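You operate a simulated robot arm through the tools that you are given. There is no shell and no other tool.

You run a simulated robot arm. Do the job below in one go: nothing can be reset, and whatever is moved stays where it is left.

JOB
Close the glue pot and wipe the glue off the bench.
Fine: brush in its tub, lid on the pot, rag back where it lay. What is to be rubbed or washed off counts as gone when no trace of it is left.

It is judged by the outcome, as a careful person would: the job done as asked, and still so three seconds after it is handed in. It fails if anything else is knocked over, pushed out of place, dropped, spilled or broken. Lids that push on must go on centred and level and be pressed home; caps that screw on are set level and turned clockwise until they are tight.

ROBOT AND FRAMES
A 7-joint arm with a two-finger gripper, fixed in place. Base frame: the origin is at the foot of the arm, x ahead of it, y to its left, z up; the work surface is at about z = 0. Units: cm, rad, N and s.
With the tool pointing down near the work surface it reaches from about 26 to 60 cm from the base axis. Its first joint turns from -2.496 to 2.496 rad. Payload 1.08 kg.
Tool frame: the origin (TCP) lies between the finger pads and is the grasp point; the fingertips stand 1.6 cm ahead of it; z points along the fingers, y is the line along which they close. The gripper opens to 8.8 cm. The gripper's body begins 5.8 cm behind the TCP.
Orientation is that of the tool frame in the base frame, as a unit quaternion [w, x, y, z]. With the fingers straight down and closing along the base's y, the tool's x points along the base's -x, its y along +y and its z along -z.

CONTROLS
- The arm moves only by the tool drive_tool. Its argument "deltas" is one flat list of numbers, 6 for each row, row after row: the shift along the tool's x, y, z in cm, then the turn, a rotation vector about the tool's x, y, z in rad. In form: [tx, ty, tz, ax, ay, az, tx, ty, tz, ax, ay, az, ...]. A call has 1 to 20 rows; each row shifts and turns the commanded pose from where the row before left it, along the tool's axes as they then stand. "fingers" is the finger opening in cm, from 0 to 8.8, set as the call begins (left out, the last holds). Each row takes 0.2 s and may step no farther than 5 cm and 0.15 rad from the row before; otherwise, or with a gripper value out of range, the whole call is refused. A pose out of reach is approached as far as the arm can. The call stops where the force on the tool passes 40 N (or 10 N more than at its start, if that is more) or the arm is blocked; 0.2 s more then pass. Each finger halts on what it meets, pressing with about 20 N; the grip force reading is that of the motor and also rises with nothing between the fingers. The clock runs only during rows and for 0.2 s after the last one: add rows that do not move to give the fingers time. The reply holds the time, the measured pose of the TCP, the force on the tool along the base axes, the opening and the grip force, in the units named above and with some noise, with the torque about the TCP (base axes, N m) and any sound that the robot's microphone picked up.
- Cameras (640 x 400 px; columns grow to the right, rows downward): "scene" is fixed at [4.86, -64.89, 58.17]; the picture's right is [0.92, -0.39, 0.00], its down [-0.20, -0.48, -0.85] and it looks along [0.33, 0.79, -0.52] (base axes); focal length 328 px, centre (320, 200). "wrist" rides on the gripper at [8.2, -0.8, -9.2] in the tool frame; the picture's right is [0.10, 0.99, 0.00], its down [-0.70, 0.07, -0.71] and it looks along [-0.71, 0.07, 0.71] (tool axes); focal length 256 px, centre (320, 200). There is no depth. A picture from a camera that has moved, and an enlarged one, comes with that camera's place and axes in the base frame and with its lens.
- grab_frame(camera): a new picture of that camera. It takes no simulated time.
- inspect(camera, box): a new picture of the part [left, top, right, bottom] of that camera's present view, enlarged. It takes no simulated time.
- finish_job(): hands the job in; it is judged then, once.

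Places have to be worked out from the pictures, the camera data and where the tool is seen. Open the gripper and draw the arm clear of the work before you hand the job in, unless the task says otherwise.

The tools are called by a JSON object that holds its "method" and its "body". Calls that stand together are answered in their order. drive_tool: Moves the arm, as the interface text tells. Its arguments: {"type":"object","properties":{"deltas":{"type":"array","items":{"type":"number"}},"fingers":{"type":"number"}},"required":["deltas"]} The other tools are called the same way: grab_frame (camera) takes a picture; inspect (camera, box) takes an enlarged picture of a part of a camera's view; finish_job () hands the job in.

At the start:

```text
time: 0.0
position: [51.67, -11.35, 29.62]
orientation: [0.0, 0.0, 1.0, 0.0]
force: [0.5, -0.2, 0.2]
wrist_torque: [-0.03, -0.05, -0.01]
opening: 8.78
grasp_force: 0.0
```

scene: 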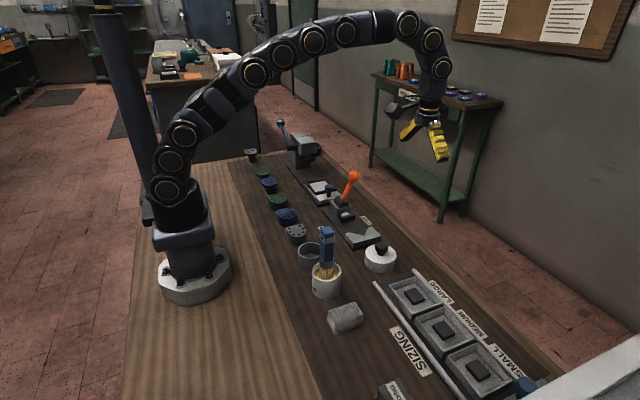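
wrist: 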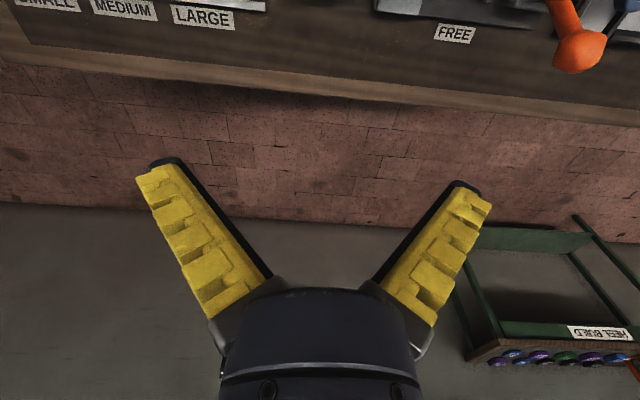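

I'll start by enlarging the area of the scene with the pot, brush, lid and rag, to work out where each one is.

{"method": "inspect", "body": {"camera": "scene", "box": [240, 200, 440, 325]}}

{"method": "inspect", "body": {"camera": "scene", "box": [280, 275, 480, 400]}}

{"method": "inspect", "body": {"camera": "scene", "box": [220, 120, 420, 245]}}

```text
3.20 times, centred on (340, 262) of scene
camera zoom: at [4.86, -64.89, 58.17], right [0.92, -0.39, 0.0], down [-0.2, -0.48, -0.85], along [0.33, 0.79, -0.52], focal length 1051 px, centre (256, 0)
```

zoom: 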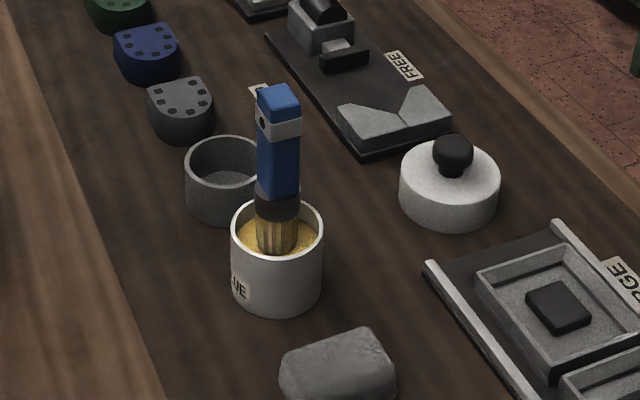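

```text
3.20 times, centred on (380, 338) of scene
camera zoom: at [4.86, -64.89, 58.17], right [0.92, -0.39, 0.0], down [-0.2, -0.48, -0.85], along [0.33, 0.79, -0.52], focal length 1051 px, centre (128, -240)
```

zoom: 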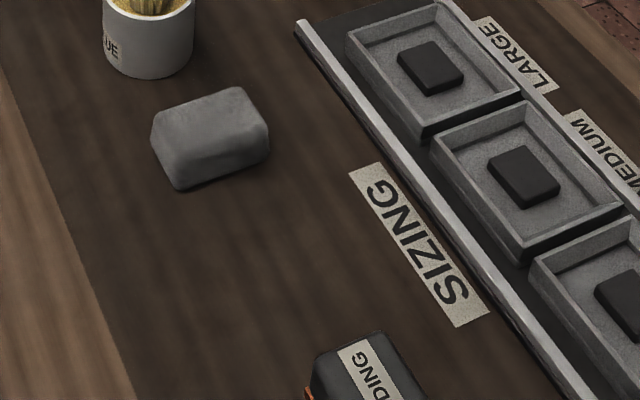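

```text
3.20 times, centred on (320, 182) of scene
camera zoom: at [4.86, -64.89, 58.17], right [0.92, -0.39, 0.0], down [-0.2, -0.48, -0.85], along [0.33, 0.79, -0.52], focal length 1051 px, centre (320, 256)
```

zoom: 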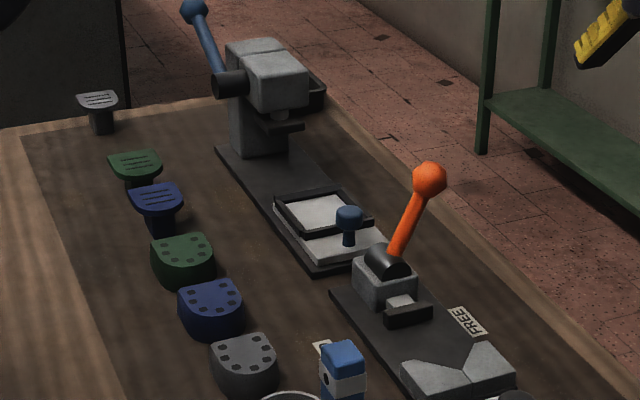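

No glue spill is visible from the fixed camera. I put the pot with the brush near (27.5, -15), the empty tub near (27, -5), the lid near (44, -12) and the rag near (28, -24.5). I'll move the arm high over the bench and turn the wrist camera to look along -y, so it shows the hidden sides.

{"method": "drive_tool", "body": {"deltas": [3.11, 2.73, 0, 0, 0, 0, 3.11, 2.73, 0, 0, 0, 0, 3.11, 2.73, 0, 0, 0, 0, 3.11, 2.73, 0, 0, 0, 0, 3.11, 2.73, 0, 0, 0, 0, 3.11, 2.73, 0, 0, 0, 0, 0, 0, 0, 0, 0, 0.1428, 0, 0, 0, 0, 0, 0.1428, 0, 0, 0, 0, 0, 0.1428, 0, 0, 0, 0, 0, 0.1428, 0, 0, 0, 0, 0, 0.1428, 0, 0, 0, 0, 0, 0.1428, 0, 0, 0, 0, 0, 0.1428, 0, 0, 0, 0, 0, 0.1428, 0, 0, 0, 0, 0, 0.1428, 0, 0, 0, 0, 0, 0.1428, 0, 0, 0, 0, 0, 0.1428]}}

```text
time: 3.6
position: [33.05, 5.16, 29.61]
orientation: [0.0, 0.708, 0.706, 0.0]
force: [-0.3, -0.1, -0.8]
wrist_torque: [0.0, 0.0, -0.01]
opening: 8.79
grasp_force: 0.2
```

The arm is over the tub side with the camera facing -y, so I'll take the wrist view and a fresh scene view.

{"method": "grab_frame", "body": {"camera": "wrist"}}

{"method": "grab_frame", "body": {"camera": "scene"}}

```text
taken
camera wrist: at [32.08, 13.25, 38.76], right [0.99, 0.1, 0.0], down [0.07, -0.7, 0.71], along [0.07, -0.71, -0.7], focal length 256 px, centre (320, 200)
```

wrist: 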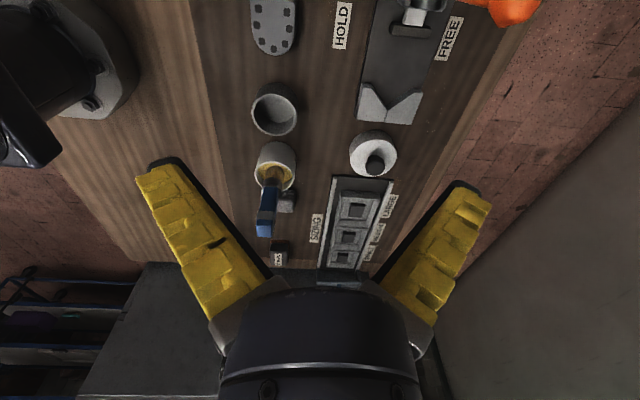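

```text
taken
```

scene: 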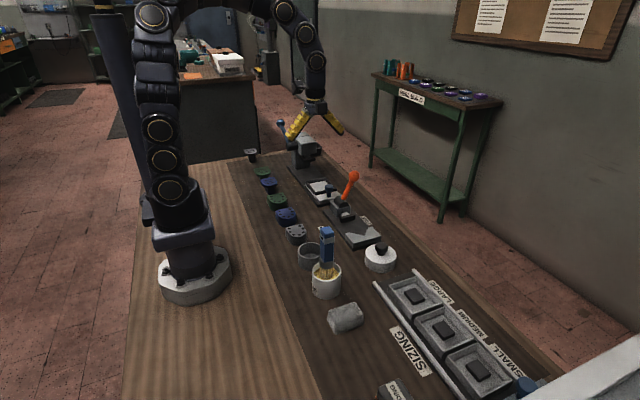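

The pot, tub, lid and rag are all in view from this side. I'll enlarge the area around them to find the glue on the bench.

{"method": "inspect", "body": {"camera": "wrist", "box": [220, 70, 420, 195]}}

{"method": "inspect", "body": {"camera": "wrist", "box": [220, 170, 380, 270]}}

{"method": "inspect", "body": {"camera": "wrist", "box": [200, 0, 520, 200]}}

```text
3.20 times, centred on (320, 132) of wrist
camera zoom: at [32.08, 13.25, 38.76], right [0.99, 0.1, 0.0], down [0.07, -0.7, 0.71], along [0.07, -0.71, -0.7], focal length 819 px, centre (320, 416)
```

zoom: 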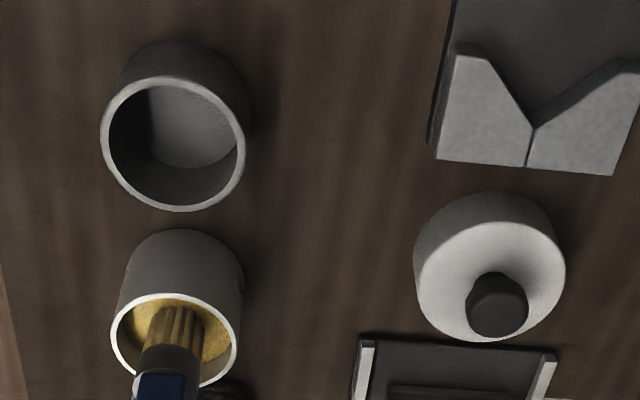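

```text
4.00 times, centred on (300, 220) of wrist
camera zoom: at [32.08, 13.25, 38.76], right [0.99, 0.1, 0.0], down [0.07, -0.7, 0.71], along [0.07, -0.71, -0.7], focal length 1024 px, centre (400, 120)
```

zoom: 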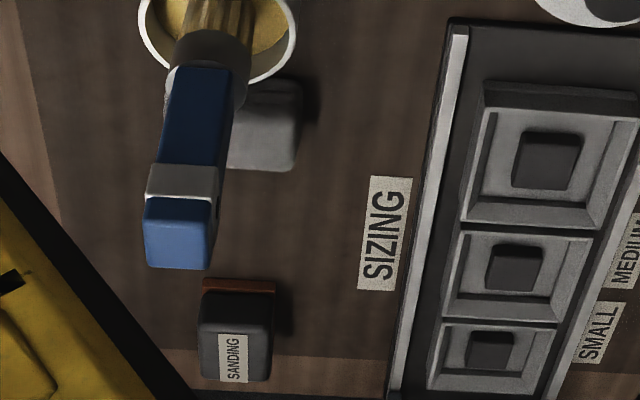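

```text
2.00 times, centred on (360, 100) of wrist
camera zoom: at [32.08, 13.25, 38.76], right [0.99, 0.1, 0.0], down [0.07, -0.7, 0.71], along [0.07, -0.71, -0.7], focal length 512 px, centre (240, 400)
```

zoom: 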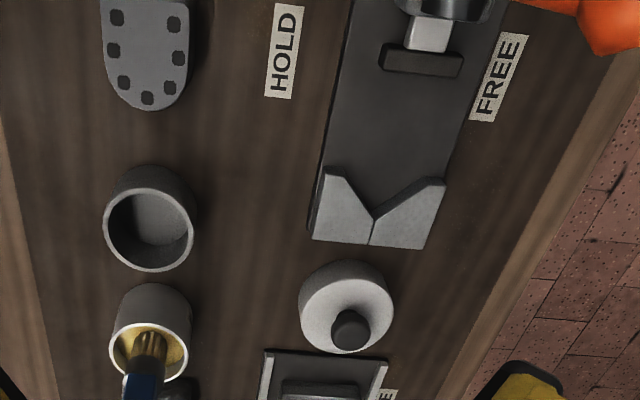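

Neither view shows any glue yet. The brush stands nearly upright in the pot, with its top at about z 17.4. Next I'll look from the far (+x) side, staying high.

{"method": "drive_tool", "body": {"deltas": [-3.9, 1.5, 0.5, 0, 0, 0, -3.9, 1.5, 0.5, 0, 0, 0, -3.9, 1.5, 0.5, 0, 0, 0, -3.9, 1.5, 0.5, 0, 0, 0, -3.9, 1.5, 0.5, 0, 0, 0, -3.9, 1.5, 0.5, 0, 0, 0, 0, 0, 0, 0, 0, 0.1428, 0, 0, 0, 0, 0, 0.1428, 0, 0, 0, 0, 0, 0.1428, 0, 0, 0, 0, 0, 0.1428, 0, 0, 0, 0, 0, 0.1428, 0, 0, 0, 0, 0, 0.1428, 0, 0, 0, 0, 0, 0.1428, 0, 0, 0, 0, 0, 0.1428, 0, 0, 0, 0, 0, 0.1428, 0, 0, 0, 0, 0, 0.1428, 0, 0, 0, 0, 0, 0.1428]}}

{"method": "grab_frame", "body": {"camera": "wrist"}}

```text
time: 7.2
position: [42.05, -18.25, 26.62]
orientation: [0.0, 1.0, -0.001, 0.0]
force: [0.1, 0.8, 0.7]
wrist_torque: [0.01, 0.01, -0.01]
opening: 8.8
grasp_force: 0.0
```

```text
taken
camera wrist: at [50.06, -17.52, 35.76], right [0.1, -0.99, 0.0], down [-0.7, -0.07, 0.71], along [-0.71, -0.07, -0.7], focal length 256 px, centre (320, 200)
```

wrist: 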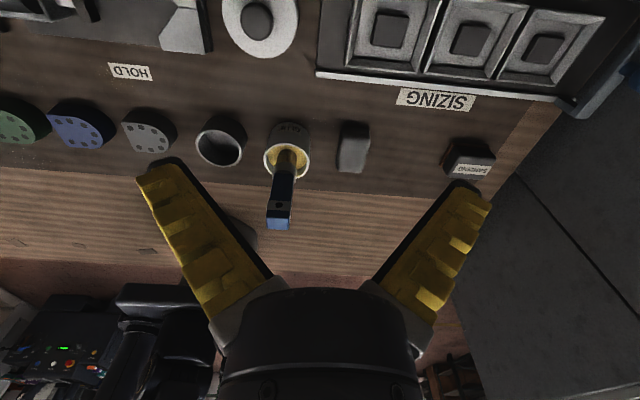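

This view from the far side shows the whole row. I'll enlarge the pot, tub and rag, and the open bench around them, to look for glue.

{"method": "inspect", "body": {"camera": "wrist", "box": [180, 90, 420, 240]}}

{"method": "inspect", "body": {"camera": "wrist", "box": [300, 60, 540, 210]}}

{"method": "inspect", "body": {"camera": "wrist", "box": [80, 0, 320, 150]}}

```text
2.67 times, centred on (300, 165) of wrist
camera zoom: at [50.06, -17.52, 35.76], right [0.1, -0.99, 0.0], down [-0.7, -0.07, 0.71], along [-0.71, -0.07, -0.7], focal length 683 px, centre (373, 293)
```

zoom: 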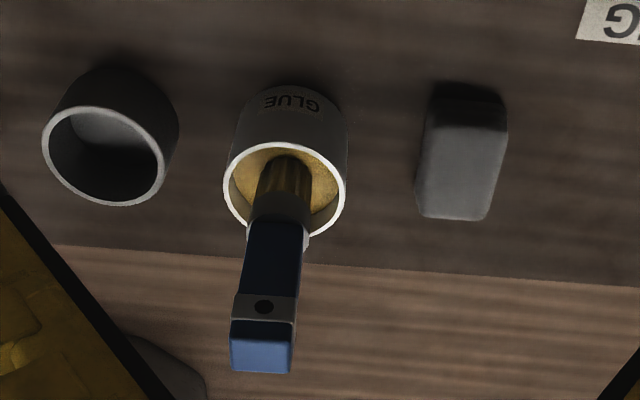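

```text
2.67 times, centred on (420, 135) of wrist
camera zoom: at [50.06, -17.52, 35.76], right [0.1, -0.99, 0.0], down [-0.7, -0.07, 0.71], along [-0.71, -0.07, -0.7], focal length 683 px, centre (53, 373)
```

zoom: 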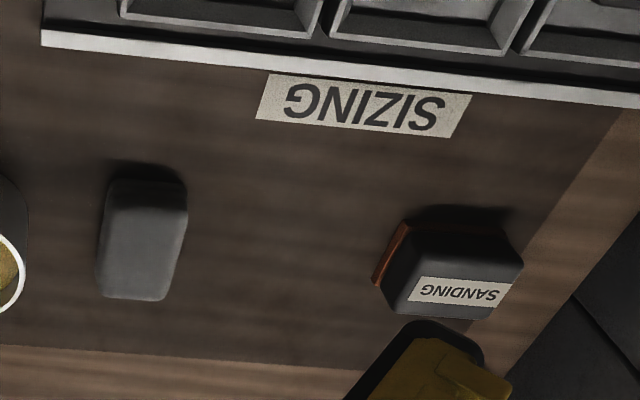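

```text
2.67 times, centred on (200, 75) of wrist
camera zoom: at [50.06, -17.52, 35.76], right [0.1, -0.99, 0.0], down [-0.7, -0.07, 0.71], along [-0.71, -0.07, -0.7], focal length 683 px, centre (640, 533)
```

zoom: 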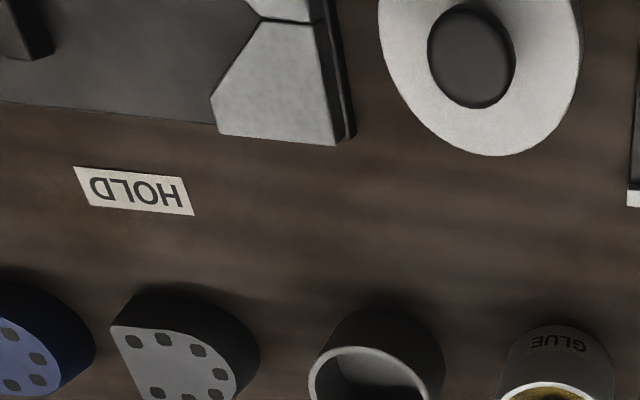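

No drip shows on the open bench from this side either. I'll check the fixed camera at higher magnification around the pot, tub, lid and rag for a faint film.

{"method": "inspect", "body": {"camera": "scene", "box": [280, 230, 360, 280]}}

{"method": "inspect", "body": {"camera": "scene", "box": [300, 275, 380, 325]}}

{"method": "inspect", "body": {"camera": "scene", "box": [320, 235, 400, 285]}}

{"method": "inspect", "body": {"camera": "scene", "box": [310, 295, 390, 345]}}

{"method": "inspect", "body": {"camera": "wrist", "box": [250, 90, 390, 178]}}

```text
8.00 times, centred on (320, 255) of scene
camera zoom: at [4.86, -64.89, 58.17], right [0.92, -0.39, 0.0], down [-0.2, -0.48, -0.85], along [0.33, 0.79, -0.52], focal length 2627 px, centre (320, -240)
```

zoom: 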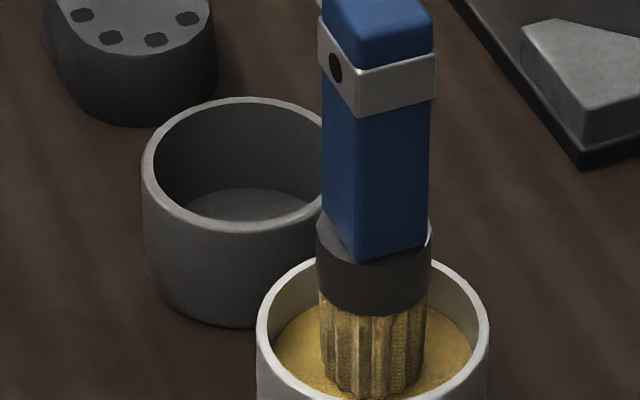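

```text
8.00 times, centred on (340, 300) of scene
camera zoom: at [4.86, -64.89, 58.17], right [0.92, -0.39, 0.0], down [-0.2, -0.48, -0.85], along [0.33, 0.79, -0.52], focal length 2627 px, centre (160, -600)
```

zoom: 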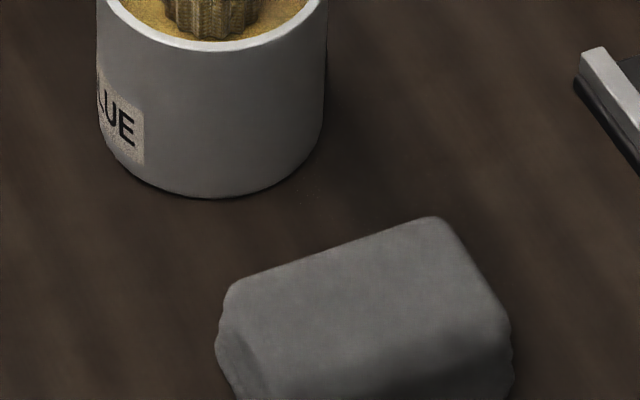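

```text
8.00 times, centred on (360, 260) of scene
camera zoom: at [4.86, -64.89, 58.17], right [0.92, -0.39, 0.0], down [-0.2, -0.48, -0.85], along [0.33, 0.79, -0.52], focal length 2627 px, centre (0, -280)
```

zoom: 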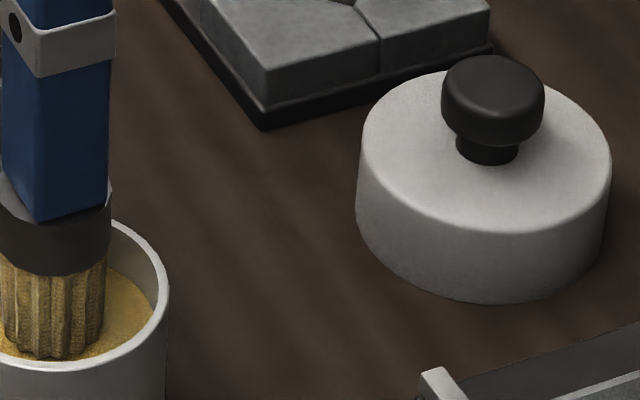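

```text
8.00 times, centred on (350, 320) of scene
camera zoom: at [4.86, -64.89, 58.17], right [0.92, -0.39, 0.0], down [-0.2, -0.48, -0.85], along [0.33, 0.79, -0.52], focal length 2627 px, centre (80, -760)
```

zoom: 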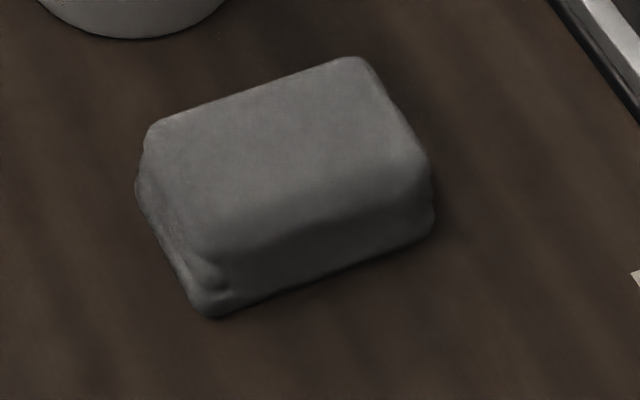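

```text
4.55 times, centred on (320, 134) of wrist
camera zoom: at [50.06, -17.52, 35.76], right [0.1, -0.99, 0.0], down [-0.7, -0.07, 0.71], along [-0.71, -0.07, -0.7], focal length 1164 px, centre (320, 500)
```

zoom: 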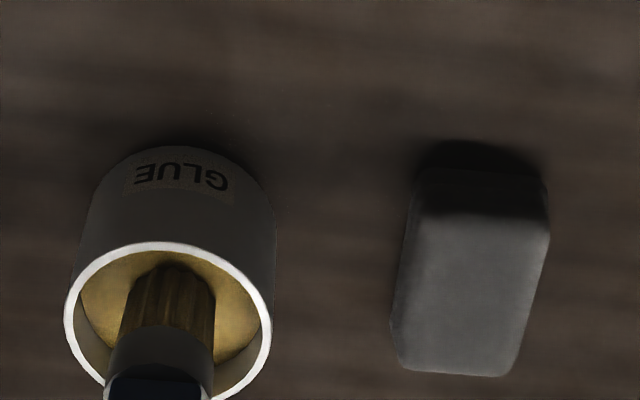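

The visible bench near the pot is clean, so the glue must be hidden behind or under something. I'll shift along +y at the same height to survey the rest of the bench.

{"method": "drive_tool", "body": {"deltas": [0, -4.5, -1, 0, 0, 0, 0, -4.5, -1, 0, 0, 0, 0, -4.5, -1, 0, 0, 0, 0, -4.5, -1, 0, 0, 0, 0, -4.5, -1, 0, 0, 0, 0, -4.5, -1, 0, 0, 0]}}

{"method": "grab_frame", "body": {"camera": "wrist"}}

{"method": "inspect", "body": {"camera": "wrist", "box": [160, 0, 480, 200]}}

```text
time: 8.6
position: [42.1, 5.51, 31.56]
orientation: [0.0, 1.0, 0.001, -0.001]
force: [-0.2, 0.5, 1.2]
wrist_torque: [0.02, -0.01, 0.01]
opening: 8.79
grasp_force: 0.1
out of reach, approached as far as the arm can: row 6
```

```text
taken
camera wrist: at [50.19, 6.39, 40.69], right [0.1, -0.99, 0.0], down [-0.7, -0.07, 0.71], along [-0.71, -0.07, -0.7], focal length 256 px, centre (320, 200)
```

wrist: 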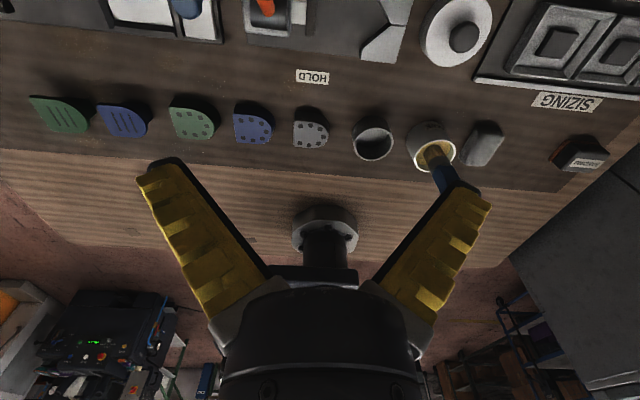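

```text
2.00 times, centred on (320, 100) of wrist
camera zoom: at [50.19, 6.39, 40.69], right [0.1, -0.99, 0.0], down [-0.7, -0.07, 0.71], along [-0.71, -0.07, -0.7], focal length 512 px, centre (320, 400)
```

zoom: 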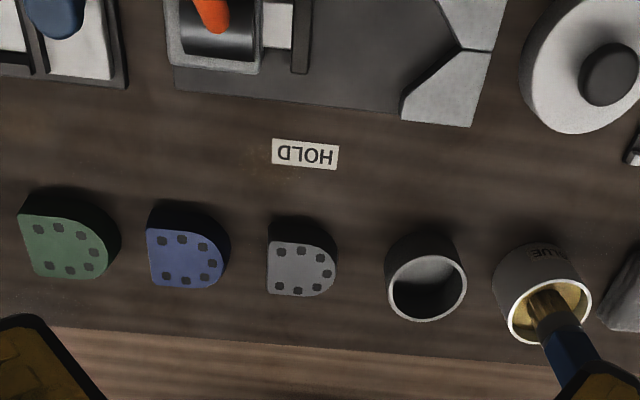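

There may be a faint warm tint around the HOLD label, so I'll enlarge it to check for glue.

{"method": "inspect", "body": {"camera": "wrist", "box": [264, 55, 360, 115]}}

{"method": "inspect", "body": {"camera": "wrist", "box": [330, 40, 426, 100]}}

{"method": "inspect", "body": {"camera": "wrist", "box": [180, 50, 276, 110]}}

{"method": "inspect", "body": {"camera": "wrist", "box": [400, 80, 560, 180]}}

{"method": "inspect", "body": {"camera": "scene", "box": [285, 190, 365, 240]}}

```text
6.67 times, centred on (312, 85) of wrist
camera zoom: at [50.19, 6.39, 40.69], right [0.1, -0.99, 0.0], down [-0.7, -0.07, 0.71], along [-0.71, -0.07, -0.7], focal length 1707 px, centre (373, 967)
```

zoom: 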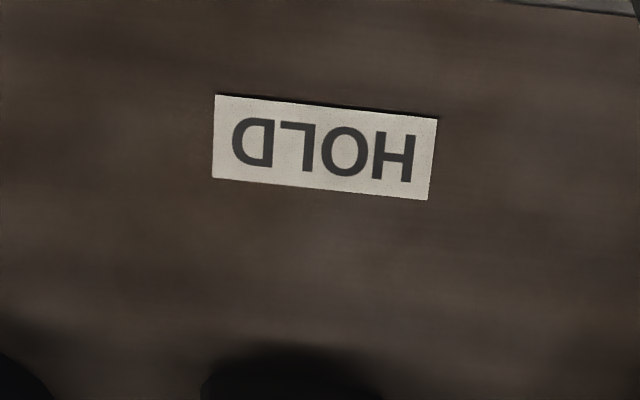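

```text
6.67 times, centred on (378, 70) of wrist
camera zoom: at [50.19, 6.39, 40.69], right [0.1, -0.99, 0.0], down [-0.7, -0.07, 0.71], along [-0.71, -0.07, -0.7], focal length 1707 px, centre (-67, 1067)
```

zoom: 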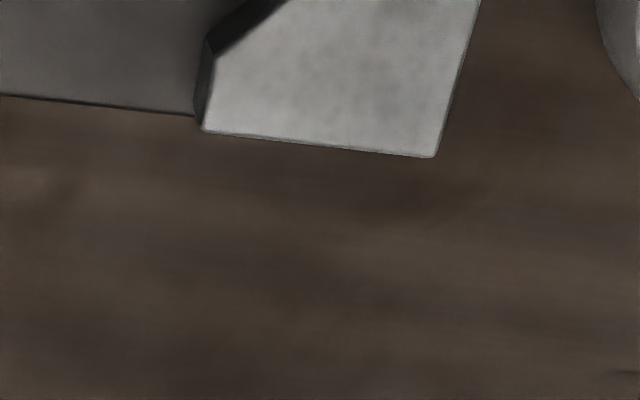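

```text
6.67 times, centred on (228, 80) of wrist
camera zoom: at [50.19, 6.39, 40.69], right [0.1, -0.99, 0.0], down [-0.7, -0.07, 0.71], along [-0.71, -0.07, -0.7], focal length 1707 px, centre (933, 1000)
```

zoom: 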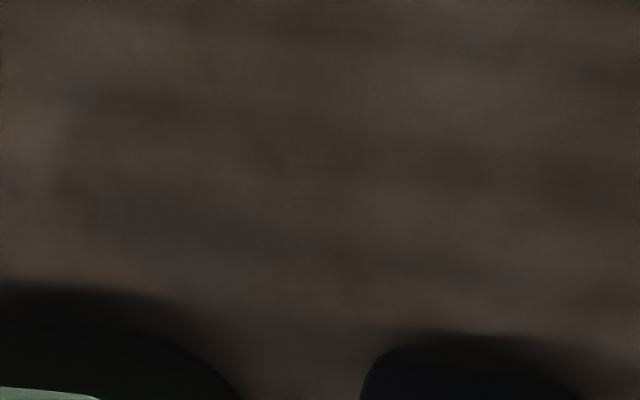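

```text
4.00 times, centred on (480, 130) of wrist
camera zoom: at [50.19, 6.39, 40.69], right [0.1, -0.99, 0.0], down [-0.7, -0.07, 0.71], along [-0.71, -0.07, -0.7], focal length 1024 px, centre (-320, 480)
```

zoom: 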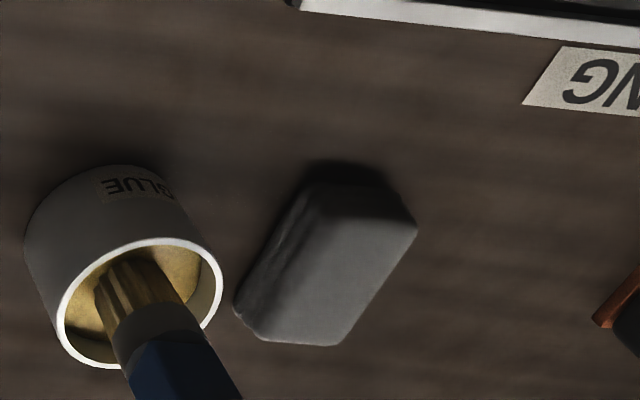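

```text
8.00 times, centred on (325, 215) of scene
camera zoom: at [4.86, -64.89, 58.17], right [0.92, -0.39, 0.0], down [-0.2, -0.48, -0.85], along [0.33, 0.79, -0.52], focal length 2627 px, centre (280, 80)
```

zoom: 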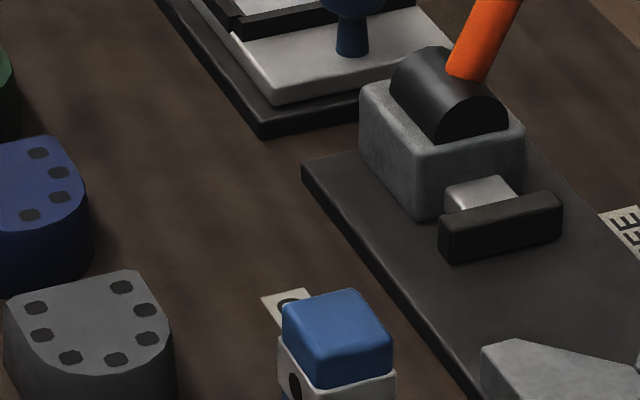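

I find no glue on any exposed part of the bench, so it is probably under the lid, rag or pot and should show as I work. First comes the brush: I'll turn back to the 90° orientation, with the fingers closing along x.

{"method": "drive_tool", "body": {"deltas": [0, 0, 0, 0, 0, -0.1428, 0, 0, 0, 0, 0, -0.1428, 0, 0, 0, 0, 0, -0.1428, 0, 0, 0, 0, 0, -0.1428, 0, 0, 0, 0, 0, -0.1428, 0, 0, 0, 0, 0, -0.1428, 0, 0, 0, 0, 0, -0.1428, 0, 0, 0, 0, 0, -0.1428, 0, 0, 0, 0, 0, -0.1428, 0, 0, 0, 0, 0, -0.1428, 0, 0, 0, 0, 0, -0.1428]}}

```text
time: 11.0
position: [42.12, 5.6, 32.08]
orientation: [0.0, 0.706, 0.709, 0.0]
force: [-0.1, 0.7, 0.3]
wrist_torque: [-0.02, 0.03, 0.0]
opening: 8.84
grasp_force: 0.0
```

The tool is at (42.1, 5.6, 32), so I'll travel to above the brush at z about 27, with the fingertips well above its top.

{"method": "drive_tool", "body": {"deltas": [-3.27, -2.45, 0.85, 0, 0, 0, -3.27, -2.45, 0.85, 0, 0, 0, -3.27, -2.45, 0.85, 0, 0, 0, -3.27, -2.45, 0.85, 0, 0, 0, -3.27, -2.45, 0.85, 0, 0, 0, -3.27, -2.45, 0.85, 0, 0, 0]}}

{"method": "grab_frame", "body": {"camera": "wrist"}}

{"method": "grab_frame", "body": {"camera": "scene"}}

```text
time: 12.4
position: [27.48, -14.3, 26.64]
orientation: [-0.001, 0.706, 0.708, 0.0]
force: [0.3, -0.1, -0.8]
wrist_torque: [-0.01, 0.02, -0.02]
opening: 8.78
grasp_force: 0.0
```

```text
taken
camera wrist: at [26.37, -6.23, 35.86], right [0.99, 0.1, 0.0], down [0.07, -0.7, 0.71], along [0.07, -0.71, -0.7], focal length 256 px, centre (320, 200)
```

wrist: 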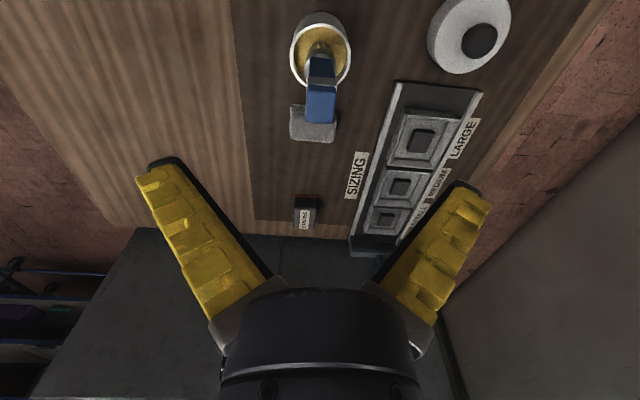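

```text
taken
```

scene: 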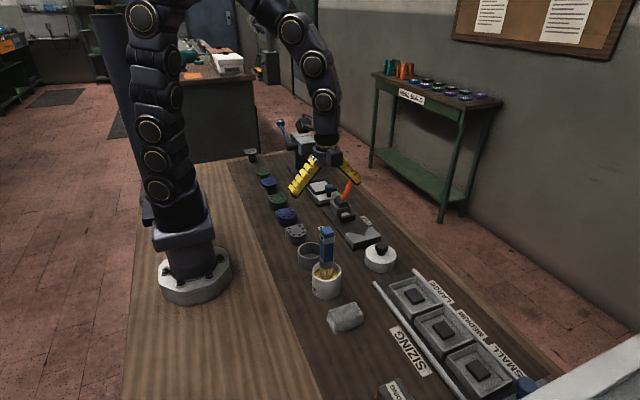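

The gripper is above the brush. I'll enlarge the pot, brush and rag in the wrist view to refine their positions.

{"method": "inspect", "body": {"camera": "wrist", "box": [256, 0, 384, 80]}}

{"method": "inspect", "body": {"camera": "wrist", "box": [256, 70, 384, 150]}}

{"method": "inspect", "body": {"camera": "wrist", "box": [400, 0, 528, 80]}}

```text
5.00 times, centred on (320, 40) of wrist
camera zoom: at [26.37, -6.23, 35.86], right [0.99, 0.1, 0.0], down [0.07, -0.7, 0.71], along [0.07, -0.71, -0.7], focal length 1280 px, centre (320, 1000)
```

zoom: 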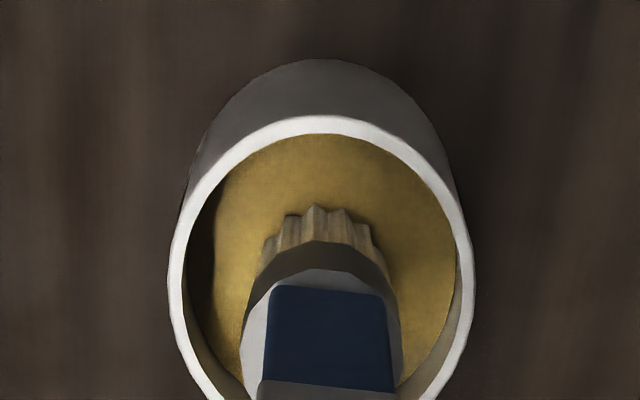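

```text
5.00 times, centred on (320, 110) of wrist
camera zoom: at [26.37, -6.23, 35.86], right [0.99, 0.1, 0.0], down [0.07, -0.7, 0.71], along [0.07, -0.71, -0.7], focal length 1280 px, centre (320, 650)
```

zoom: 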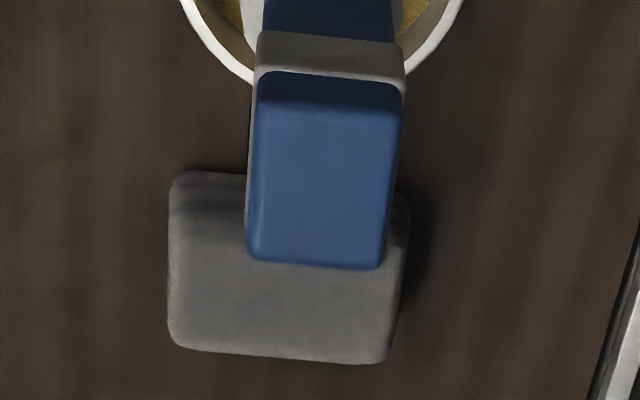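

```text
5.00 times, centred on (464, 40) of wrist
camera zoom: at [26.37, -6.23, 35.86], right [0.99, 0.1, 0.0], down [0.07, -0.7, 0.71], along [0.07, -0.71, -0.7], focal length 1280 px, centre (-400, 1000)
```

zoom: 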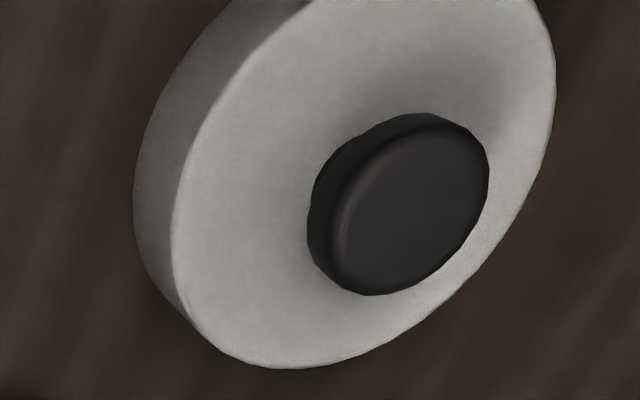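

The brush top face is centred at about (27.3, -15.15) and about 2.2 cm square, lined up with the axes. I'll lower to z about 14 around the handle with the fingers open.

{"method": "drive_tool", "body": {"deltas": [-0.85, -0.2, 0, 0, 0, 0, 0, 0, 3.0, 0, 0, 0, 0, 0, 3.0, 0, 0, 0, 0, 0, 3.0, 0, 0, 0, 0, 0, 2.0, 0, 0, 0, 0, 0, 1.6, 0, 0, 0], "fingers": 8.8}}

{"method": "grab_frame", "body": {"camera": "wrist"}}

{"method": "inspect", "body": {"camera": "scene", "box": [260, 180, 420, 280]}}

```text
time: 13.8
position: [27.18, -15.14, 14.16]
orientation: [0.0, 0.707, 0.707, -0.001]
force: [-0.5, -0.1, 0.2]
wrist_torque: [0.03, -0.03, 0.01]
opening: 8.8
grasp_force: 0.1
```

```text
taken
camera wrist: at [26.18, -6.91, 23.3], right [0.99, 0.1, 0.0], down [0.07, -0.7, 0.71], along [0.07, -0.71, -0.71], focal length 256 px, centre (320, 200)
```

wrist: 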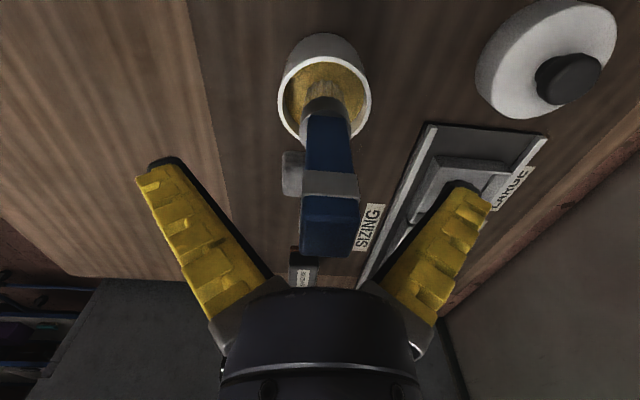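

```text
4.00 times, centred on (340, 230) of scene
camera zoom: at [4.86, -64.89, 58.17], right [0.92, -0.39, 0.0], down [-0.2, -0.48, -0.85], along [0.33, 0.79, -0.52], focal length 1313 px, centre (240, 80)
```

zoom: 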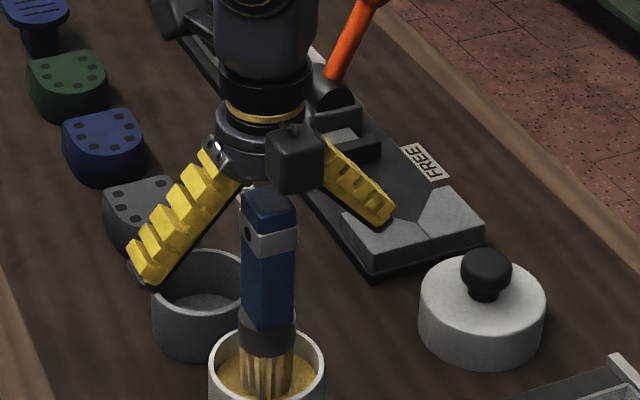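

The handle is between the fingers, about 0.2 cm to +x of the tool centre. The fingers look splayed in the picture, so I'll shift slightly, close partway to 5 cm and look before gripping.

{"method": "drive_tool", "body": {"deltas": [0, 0.17, 0, 0, 0, 0, 0, 0, 0, 0, 0, 0], "fingers": 5.0}}

{"method": "grab_frame", "body": {"camera": "wrist"}}

{"method": "inspect", "body": {"camera": "scene", "box": [260, 180, 420, 280]}}

```text
time: 14.4
position: [27.48, -15.08, 14.07]
orientation: [0.0, 0.707, 0.707, 0.0]
force: [-0.4, -0.2, 0.2]
wrist_torque: [0.02, -0.03, -0.01]
opening: 5.44
grasp_force: 3.2
```

```text
taken
camera wrist: at [26.38, -6.93, 23.35], right [0.99, 0.1, 0.0], down [0.07, -0.7, 0.71], along [0.07, -0.71, -0.71], focal length 256 px, centre (320, 200)
```

wrist: 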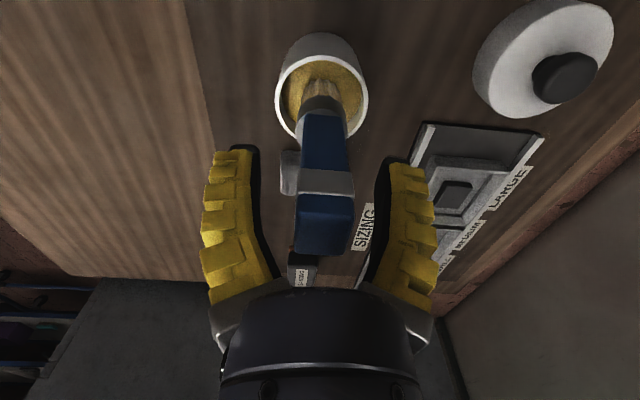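

```text
4.00 times, centred on (340, 230) of scene
camera zoom: at [4.86, -64.89, 58.17], right [0.92, -0.39, 0.0], down [-0.2, -0.48, -0.85], along [0.33, 0.79, -0.52], focal length 1313 px, centre (240, 80)
```

zoom: 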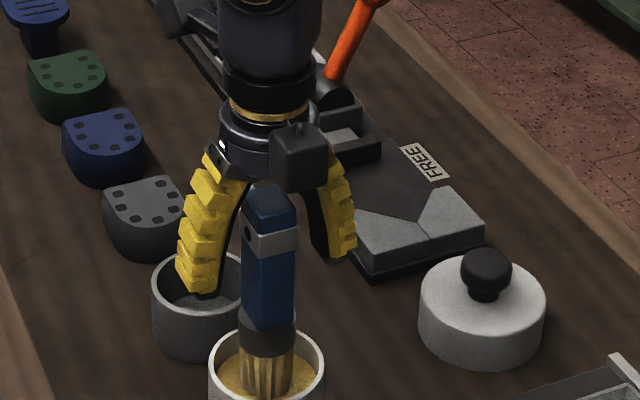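

The jaws straighten as they close, and the handle sits between them a few millimetres to +x. I'll nudge +0.15 cm in x, then close on the handle and hold.

{"method": "drive_tool", "body": {"deltas": [0, 0.12, 0, 0, 0, 0, 0, 0, 0, 0, 0, 0, 0, 0, 0, 0, 0, 0, 0, 0, 0, 0, 0, 0], "fingers": 0.5}}

{"method": "grab_frame", "body": {"camera": "wrist"}}

{"method": "inspect", "body": {"camera": "scene", "box": [260, 200, 420, 300]}}

```text
time: 15.4
position: [27.4, -15.25, 14.25]
orientation: [0.001, 0.706, 0.708, 0.0]
force: [-0.8, 1.0, 13.9]
wrist_torque: [0.07, 0.01, 0.02]
opening: 1.93
grasp_force: 19.9
```

```text
taken
camera wrist: at [26.49, -6.97, 23.43], right [0.99, 0.1, 0.0], down [0.07, -0.7, 0.71], along [0.07, -0.71, -0.7], focal length 256 px, centre (320, 200)
```

wrist: 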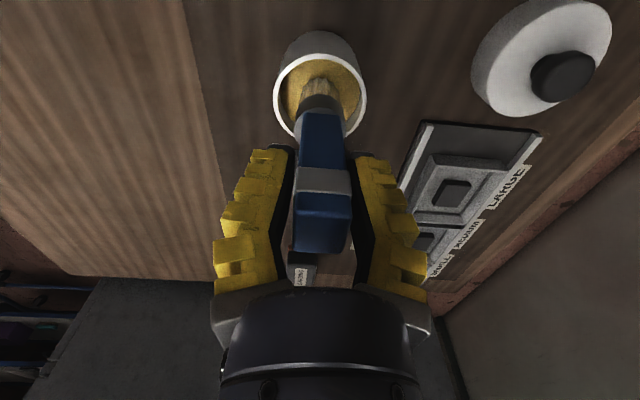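

```text
4.00 times, centred on (340, 250) of scene
camera zoom: at [4.86, -64.89, 58.17], right [0.92, -0.39, 0.0], down [-0.2, -0.48, -0.85], along [0.33, 0.79, -0.52], focal length 1313 px, centre (240, 0)
```

zoom: 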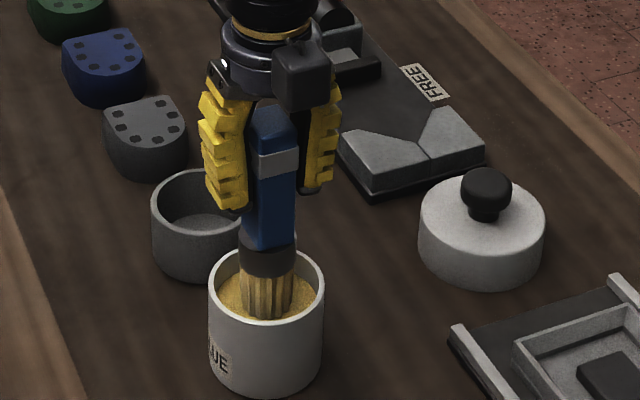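

The handle is gripped at 1.93 cm and stands nearly upright. I'll lift it straight up out of the pot in gentle steps.

{"method": "drive_tool", "body": {"deltas": [0, -0.1, -0.4, 0, 0, 0, 0, 0, -0.6, 0, 0, 0, 0, 0, -1, 0, 0, 0, 0, 0, -1, 0, 0, 0, 0, 0, -1, 0, 0, 0, 0, 0, -1, 0, 0, 0, 0, 0, -1, 0, 0, 0, 0, 0, -1, 0, 0, 0, 0, 0, -1, 0, 0, 0, 0, 0, -1, 0, 0, 0, 0, 0, 0, 0, 0, 0, 0, 0, 0, 0, 0, 0]}}

{"method": "grab_frame", "body": {"camera": "wrist"}}

{"method": "inspect", "body": {"camera": "scene", "box": [260, 180, 420, 280]}}

{"method": "inspect", "body": {"camera": "scene", "box": [260, 240, 420, 340]}}

```text
time: 18.0
position: [27.15, -15.0, 23.34]
orientation: [0.0, 0.706, 0.708, 0.0]
force: [-0.5, 0.2, -0.7]
wrist_torque: [0.0, 0.0, 0.03]
opening: 1.84
grasp_force: 20.0
```

```text
taken
camera wrist: at [26.25, -6.78, 32.47], right [0.99, 0.1, 0.0], down [0.07, -0.7, 0.71], along [0.07, -0.71, -0.71], focal length 256 px, centre (320, 200)
```

wrist: 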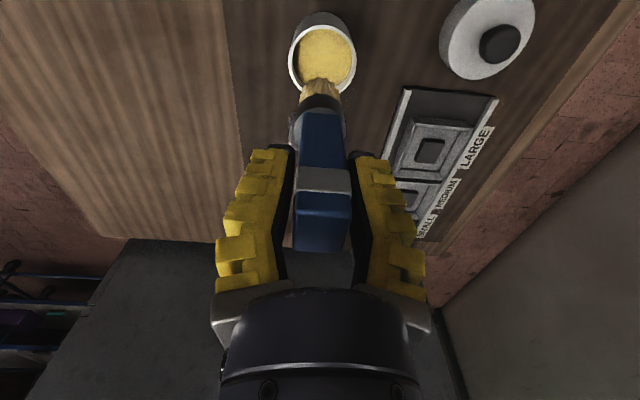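

```text
4.00 times, centred on (340, 230) of scene
camera zoom: at [4.86, -64.89, 58.17], right [0.92, -0.39, 0.0], down [-0.2, -0.48, -0.85], along [0.33, 0.79, -0.52], focal length 1313 px, centre (240, 80)
```

zoom: 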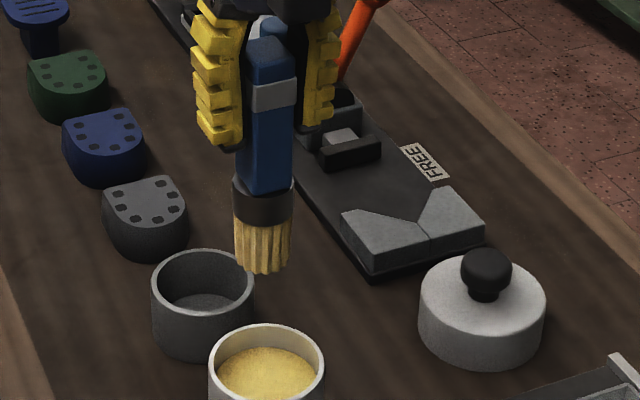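

```text
4.00 times, centred on (340, 290) of scene
camera zoom: at [4.86, -64.89, 58.17], right [0.92, -0.39, 0.0], down [-0.2, -0.48, -0.85], along [0.33, 0.79, -0.52], focal length 1313 px, centre (240, -160)
```

zoom: 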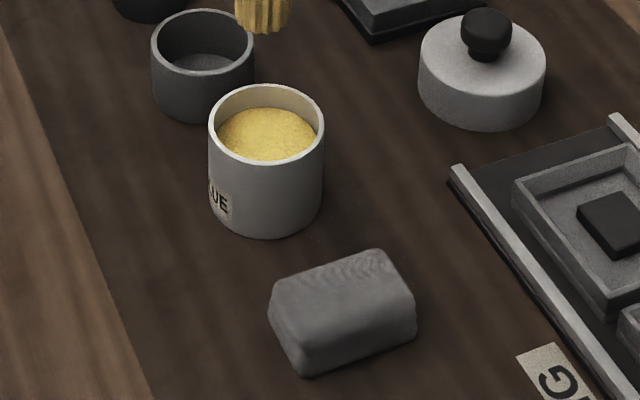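

The brush is out and hangs nearly vertical, its bristle end about 9.5 cm below the tool centre, and I can see no drip. I'll carry it over the tub at (27.25, -5.0) and check alignment before lowering.

{"method": "drive_tool", "body": {"deltas": [1, 0.1, 0, 0, 0, 0, 2, 0.1, 0, 0, 0, 0, 2.5, 0, 0, 0, 0, 0, 2.5, 0, 0, 0, 0, 0, 1.5, 0, 0, 0, 0, 0, 0.5, 0, 0, 0, 0, 0, 0, 0, 2, 0, 0, 0, 0, 0, 2, 0, 0, 0, 0, 0, 0, 0, 0, 0]}}

{"method": "grab_frame", "body": {"camera": "wrist"}}

{"method": "inspect", "body": {"camera": "scene", "box": [250, 190, 370, 265]}}

{"method": "inspect", "body": {"camera": "wrist", "box": [256, 20, 384, 100]}}

```text
time: 20.0
position: [27.35, -5.12, 19.19]
orientation: [0.0, 0.706, 0.708, 0.0]
force: [0.1, 0.6, -1.3]
wrist_torque: [0.01, 0.0, -0.01]
opening: 1.85
grasp_force: 20.3
```

```text
taken
camera wrist: at [26.39, 3.07, 28.38], right [0.99, 0.1, 0.0], down [0.07, -0.7, 0.71], along [0.07, -0.71, -0.7], focal length 256 px, centre (320, 200)
```

wrist: 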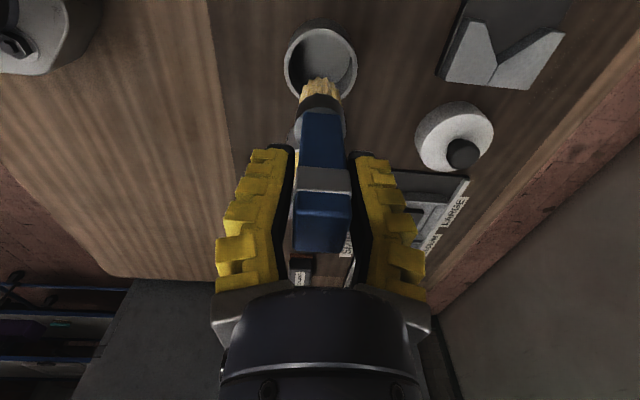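

```text
5.33 times, centred on (310, 228) of scene
camera zoom: at [4.86, -64.89, 58.17], right [0.92, -0.39, 0.0], down [-0.2, -0.48, -0.85], along [0.33, 0.79, -0.52], focal length 1751 px, centre (373, 53)
```

zoom: 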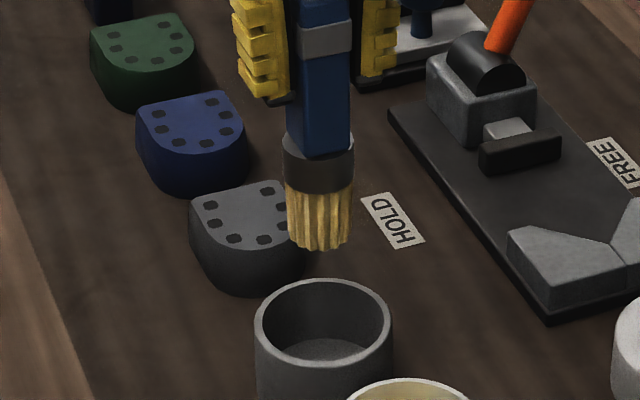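

```text
5.00 times, centred on (320, 60) of wrist
camera zoom: at [26.39, 3.07, 28.38], right [0.99, 0.1, 0.0], down [0.07, -0.7, 0.71], along [0.07, -0.71, -0.7], focal length 1280 px, centre (320, 900)
```

zoom: 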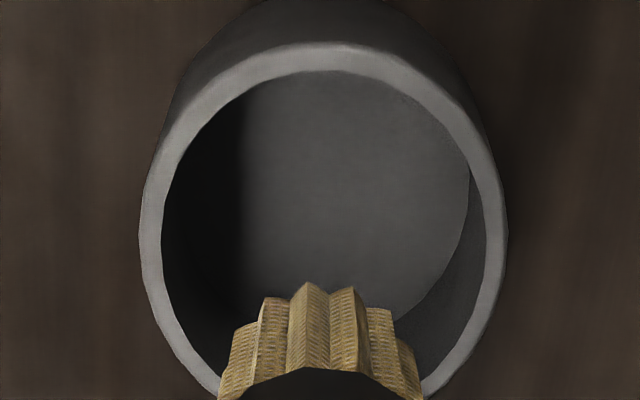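

The bristles are centred over the tub mouth, within about 1 mm in x. I'll lower most of the way and then take small steps, watching the force.

{"method": "drive_tool", "body": {"deltas": [0, 0, 1.5, 0, 0, 0, 0, 0, 1.5, 0, 0, 0, 0, 0, 1.5, 0, 0, 0, 0, 0, 1.5, 0, 0, 0, 0, 0, 1, 0, 0, 0, 0, 0, 0.5, 0, 0, 0, 0, 0, 0, 0, 0, 0]}}

{"method": "inspect", "body": {"camera": "scene", "box": [250, 210, 370, 285]}}

{"method": "grab_frame", "body": {"camera": "wrist"}}

```text
time: 21.6
position: [27.46, -5.11, 11.74]
orientation: [0.0, 0.707, 0.708, 0.0]
force: [-0.5, -0.8, -0.3]
wrist_torque: [0.0, 0.0, 0.0]
opening: 1.86
grasp_force: 20.0
```

```text
5.33 times, centred on (310, 248) of scene
camera zoom: at [4.86, -64.89, 58.17], right [0.92, -0.39, 0.0], down [-0.2, -0.48, -0.85], along [0.33, 0.79, -0.52], focal length 1751 px, centre (373, -53)
```

zoom: 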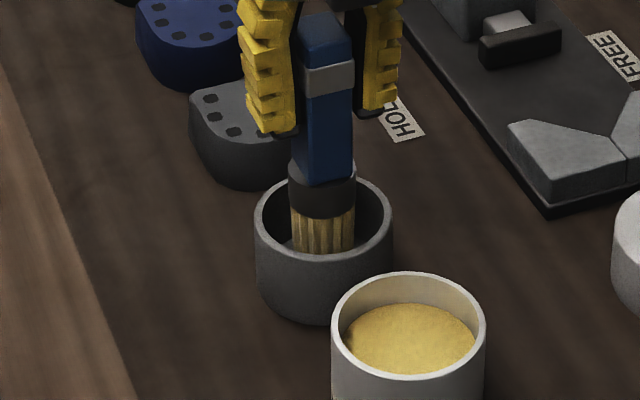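

```text
taken
camera wrist: at [26.47, 3.06, 20.89], right [0.99, 0.1, 0.0], down [0.07, -0.7, 0.71], along [0.07, -0.71, -0.71], focal length 256 px, centre (320, 200)
```

wrist: 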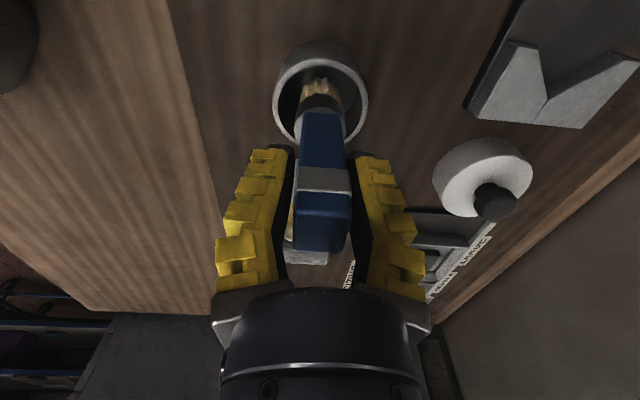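

The bristles are inside the tub with no contact yet. I'll lower in 0.3 cm steps until the force shows the floor.

{"method": "drive_tool", "body": {"deltas": [0, 0, 0.3, 0, 0, 0, 0, 0, 0.3, 0, 0, 0, 0, 0, 0.3, 0, 0, 0, 0, 0, 0.3, 0, 0, 0, 0, 0, 0, 0, 0, 0]}}

```text
time: 22.8
position: [27.58, -5.07, 10.57]
orientation: [0.001, 0.707, 0.707, 0.0]
force: [-0.3, 0.0, -0.1]
wrist_torque: [-0.03, 0.01, 0.0]
opening: 1.84
grasp_force: 20.1
```

There is still no contact at z 10.57, so I'll continue in 0.2 cm steps.

{"method": "drive_tool", "body": {"deltas": [0, 0, 0.2, 0, 0, 0, 0, 0, 0.2, 0, 0, 0, 0, 0, 0, 0, 0, 0]}}

{"method": "inspect", "body": {"camera": "scene", "box": [250, 210, 370, 285]}}

```text
time: 23.6
position: [27.53, -5.05, 10.14]
orientation: [0.001, 0.707, 0.708, 0.0]
force: [-0.3, -0.8, 12.9]
wrist_torque: [0.02, 0.01, 0.0]
opening: 1.92
grasp_force: 19.9
```

```text
5.33 times, centred on (310, 248) of scene
camera zoom: at [4.86, -64.89, 58.17], right [0.92, -0.39, 0.0], down [-0.2, -0.48, -0.85], along [0.33, 0.79, -0.52], focal length 1751 px, centre (373, -53)
```

zoom: 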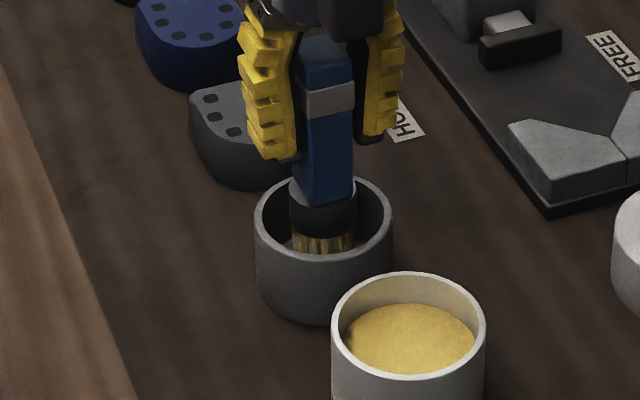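

The bristles have touched the tub floor at 12.9 N. I'll back off 0.1 cm, open a little and see whether the brush stands.

{"method": "drive_tool", "body": {"deltas": [0, 0, -0.12, 0, 0, 0, 0, 0, 0, 0, 0, 0]}}

{"method": "drive_tool", "body": {"deltas": [0, 0, 0, 0, 0, 0, 0, 0, 0, 0, 0, 0, 0, 0, 0, 0, 0, 0], "fingers": 3.2}}

{"method": "grab_frame", "body": {"camera": "wrist"}}

{"method": "inspect", "body": {"camera": "scene", "box": [250, 210, 370, 285]}}

```text
time: 24.2
position: [27.51, -5.11, 10.26]
orientation: [0.0, 0.706, 0.708, 0.0]
force: [-0.1, -0.2, -0.5]
wrist_torque: [-0.02, 0.01, 0.0]
opening: 1.84
grasp_force: 20.3
```

```text
time: 25.0
position: [27.53, -5.03, 10.34]
orientation: [0.0, 0.707, 0.708, 0.0]
force: [0.6, 0.0, 0.3]
wrist_torque: [-0.01, -0.01, -0.01]
opening: 3.69
grasp_force: 3.4
```

```text
taken
camera wrist: at [26.52, 3.1, 19.46], right [0.99, 0.1, 0.0], down [0.07, -0.7, 0.71], along [0.07, -0.71, -0.7], focal length 256 px, centre (320, 200)
```

wrist: 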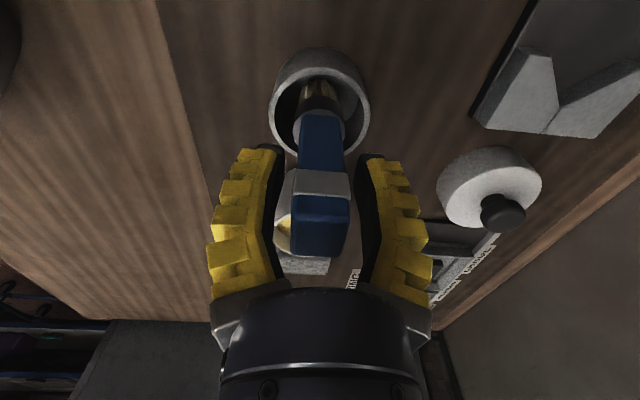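

```text
5.33 times, centred on (310, 248) of scene
camera zoom: at [4.86, -64.89, 58.17], right [0.92, -0.39, 0.0], down [-0.2, -0.48, -0.85], along [0.33, 0.79, -0.52], focal length 1751 px, centre (373, -53)
```

zoom: 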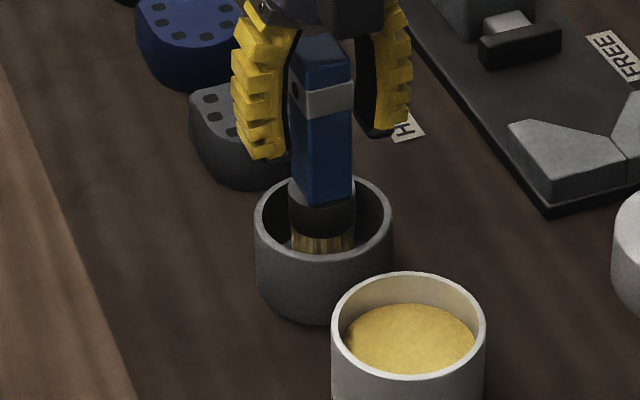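

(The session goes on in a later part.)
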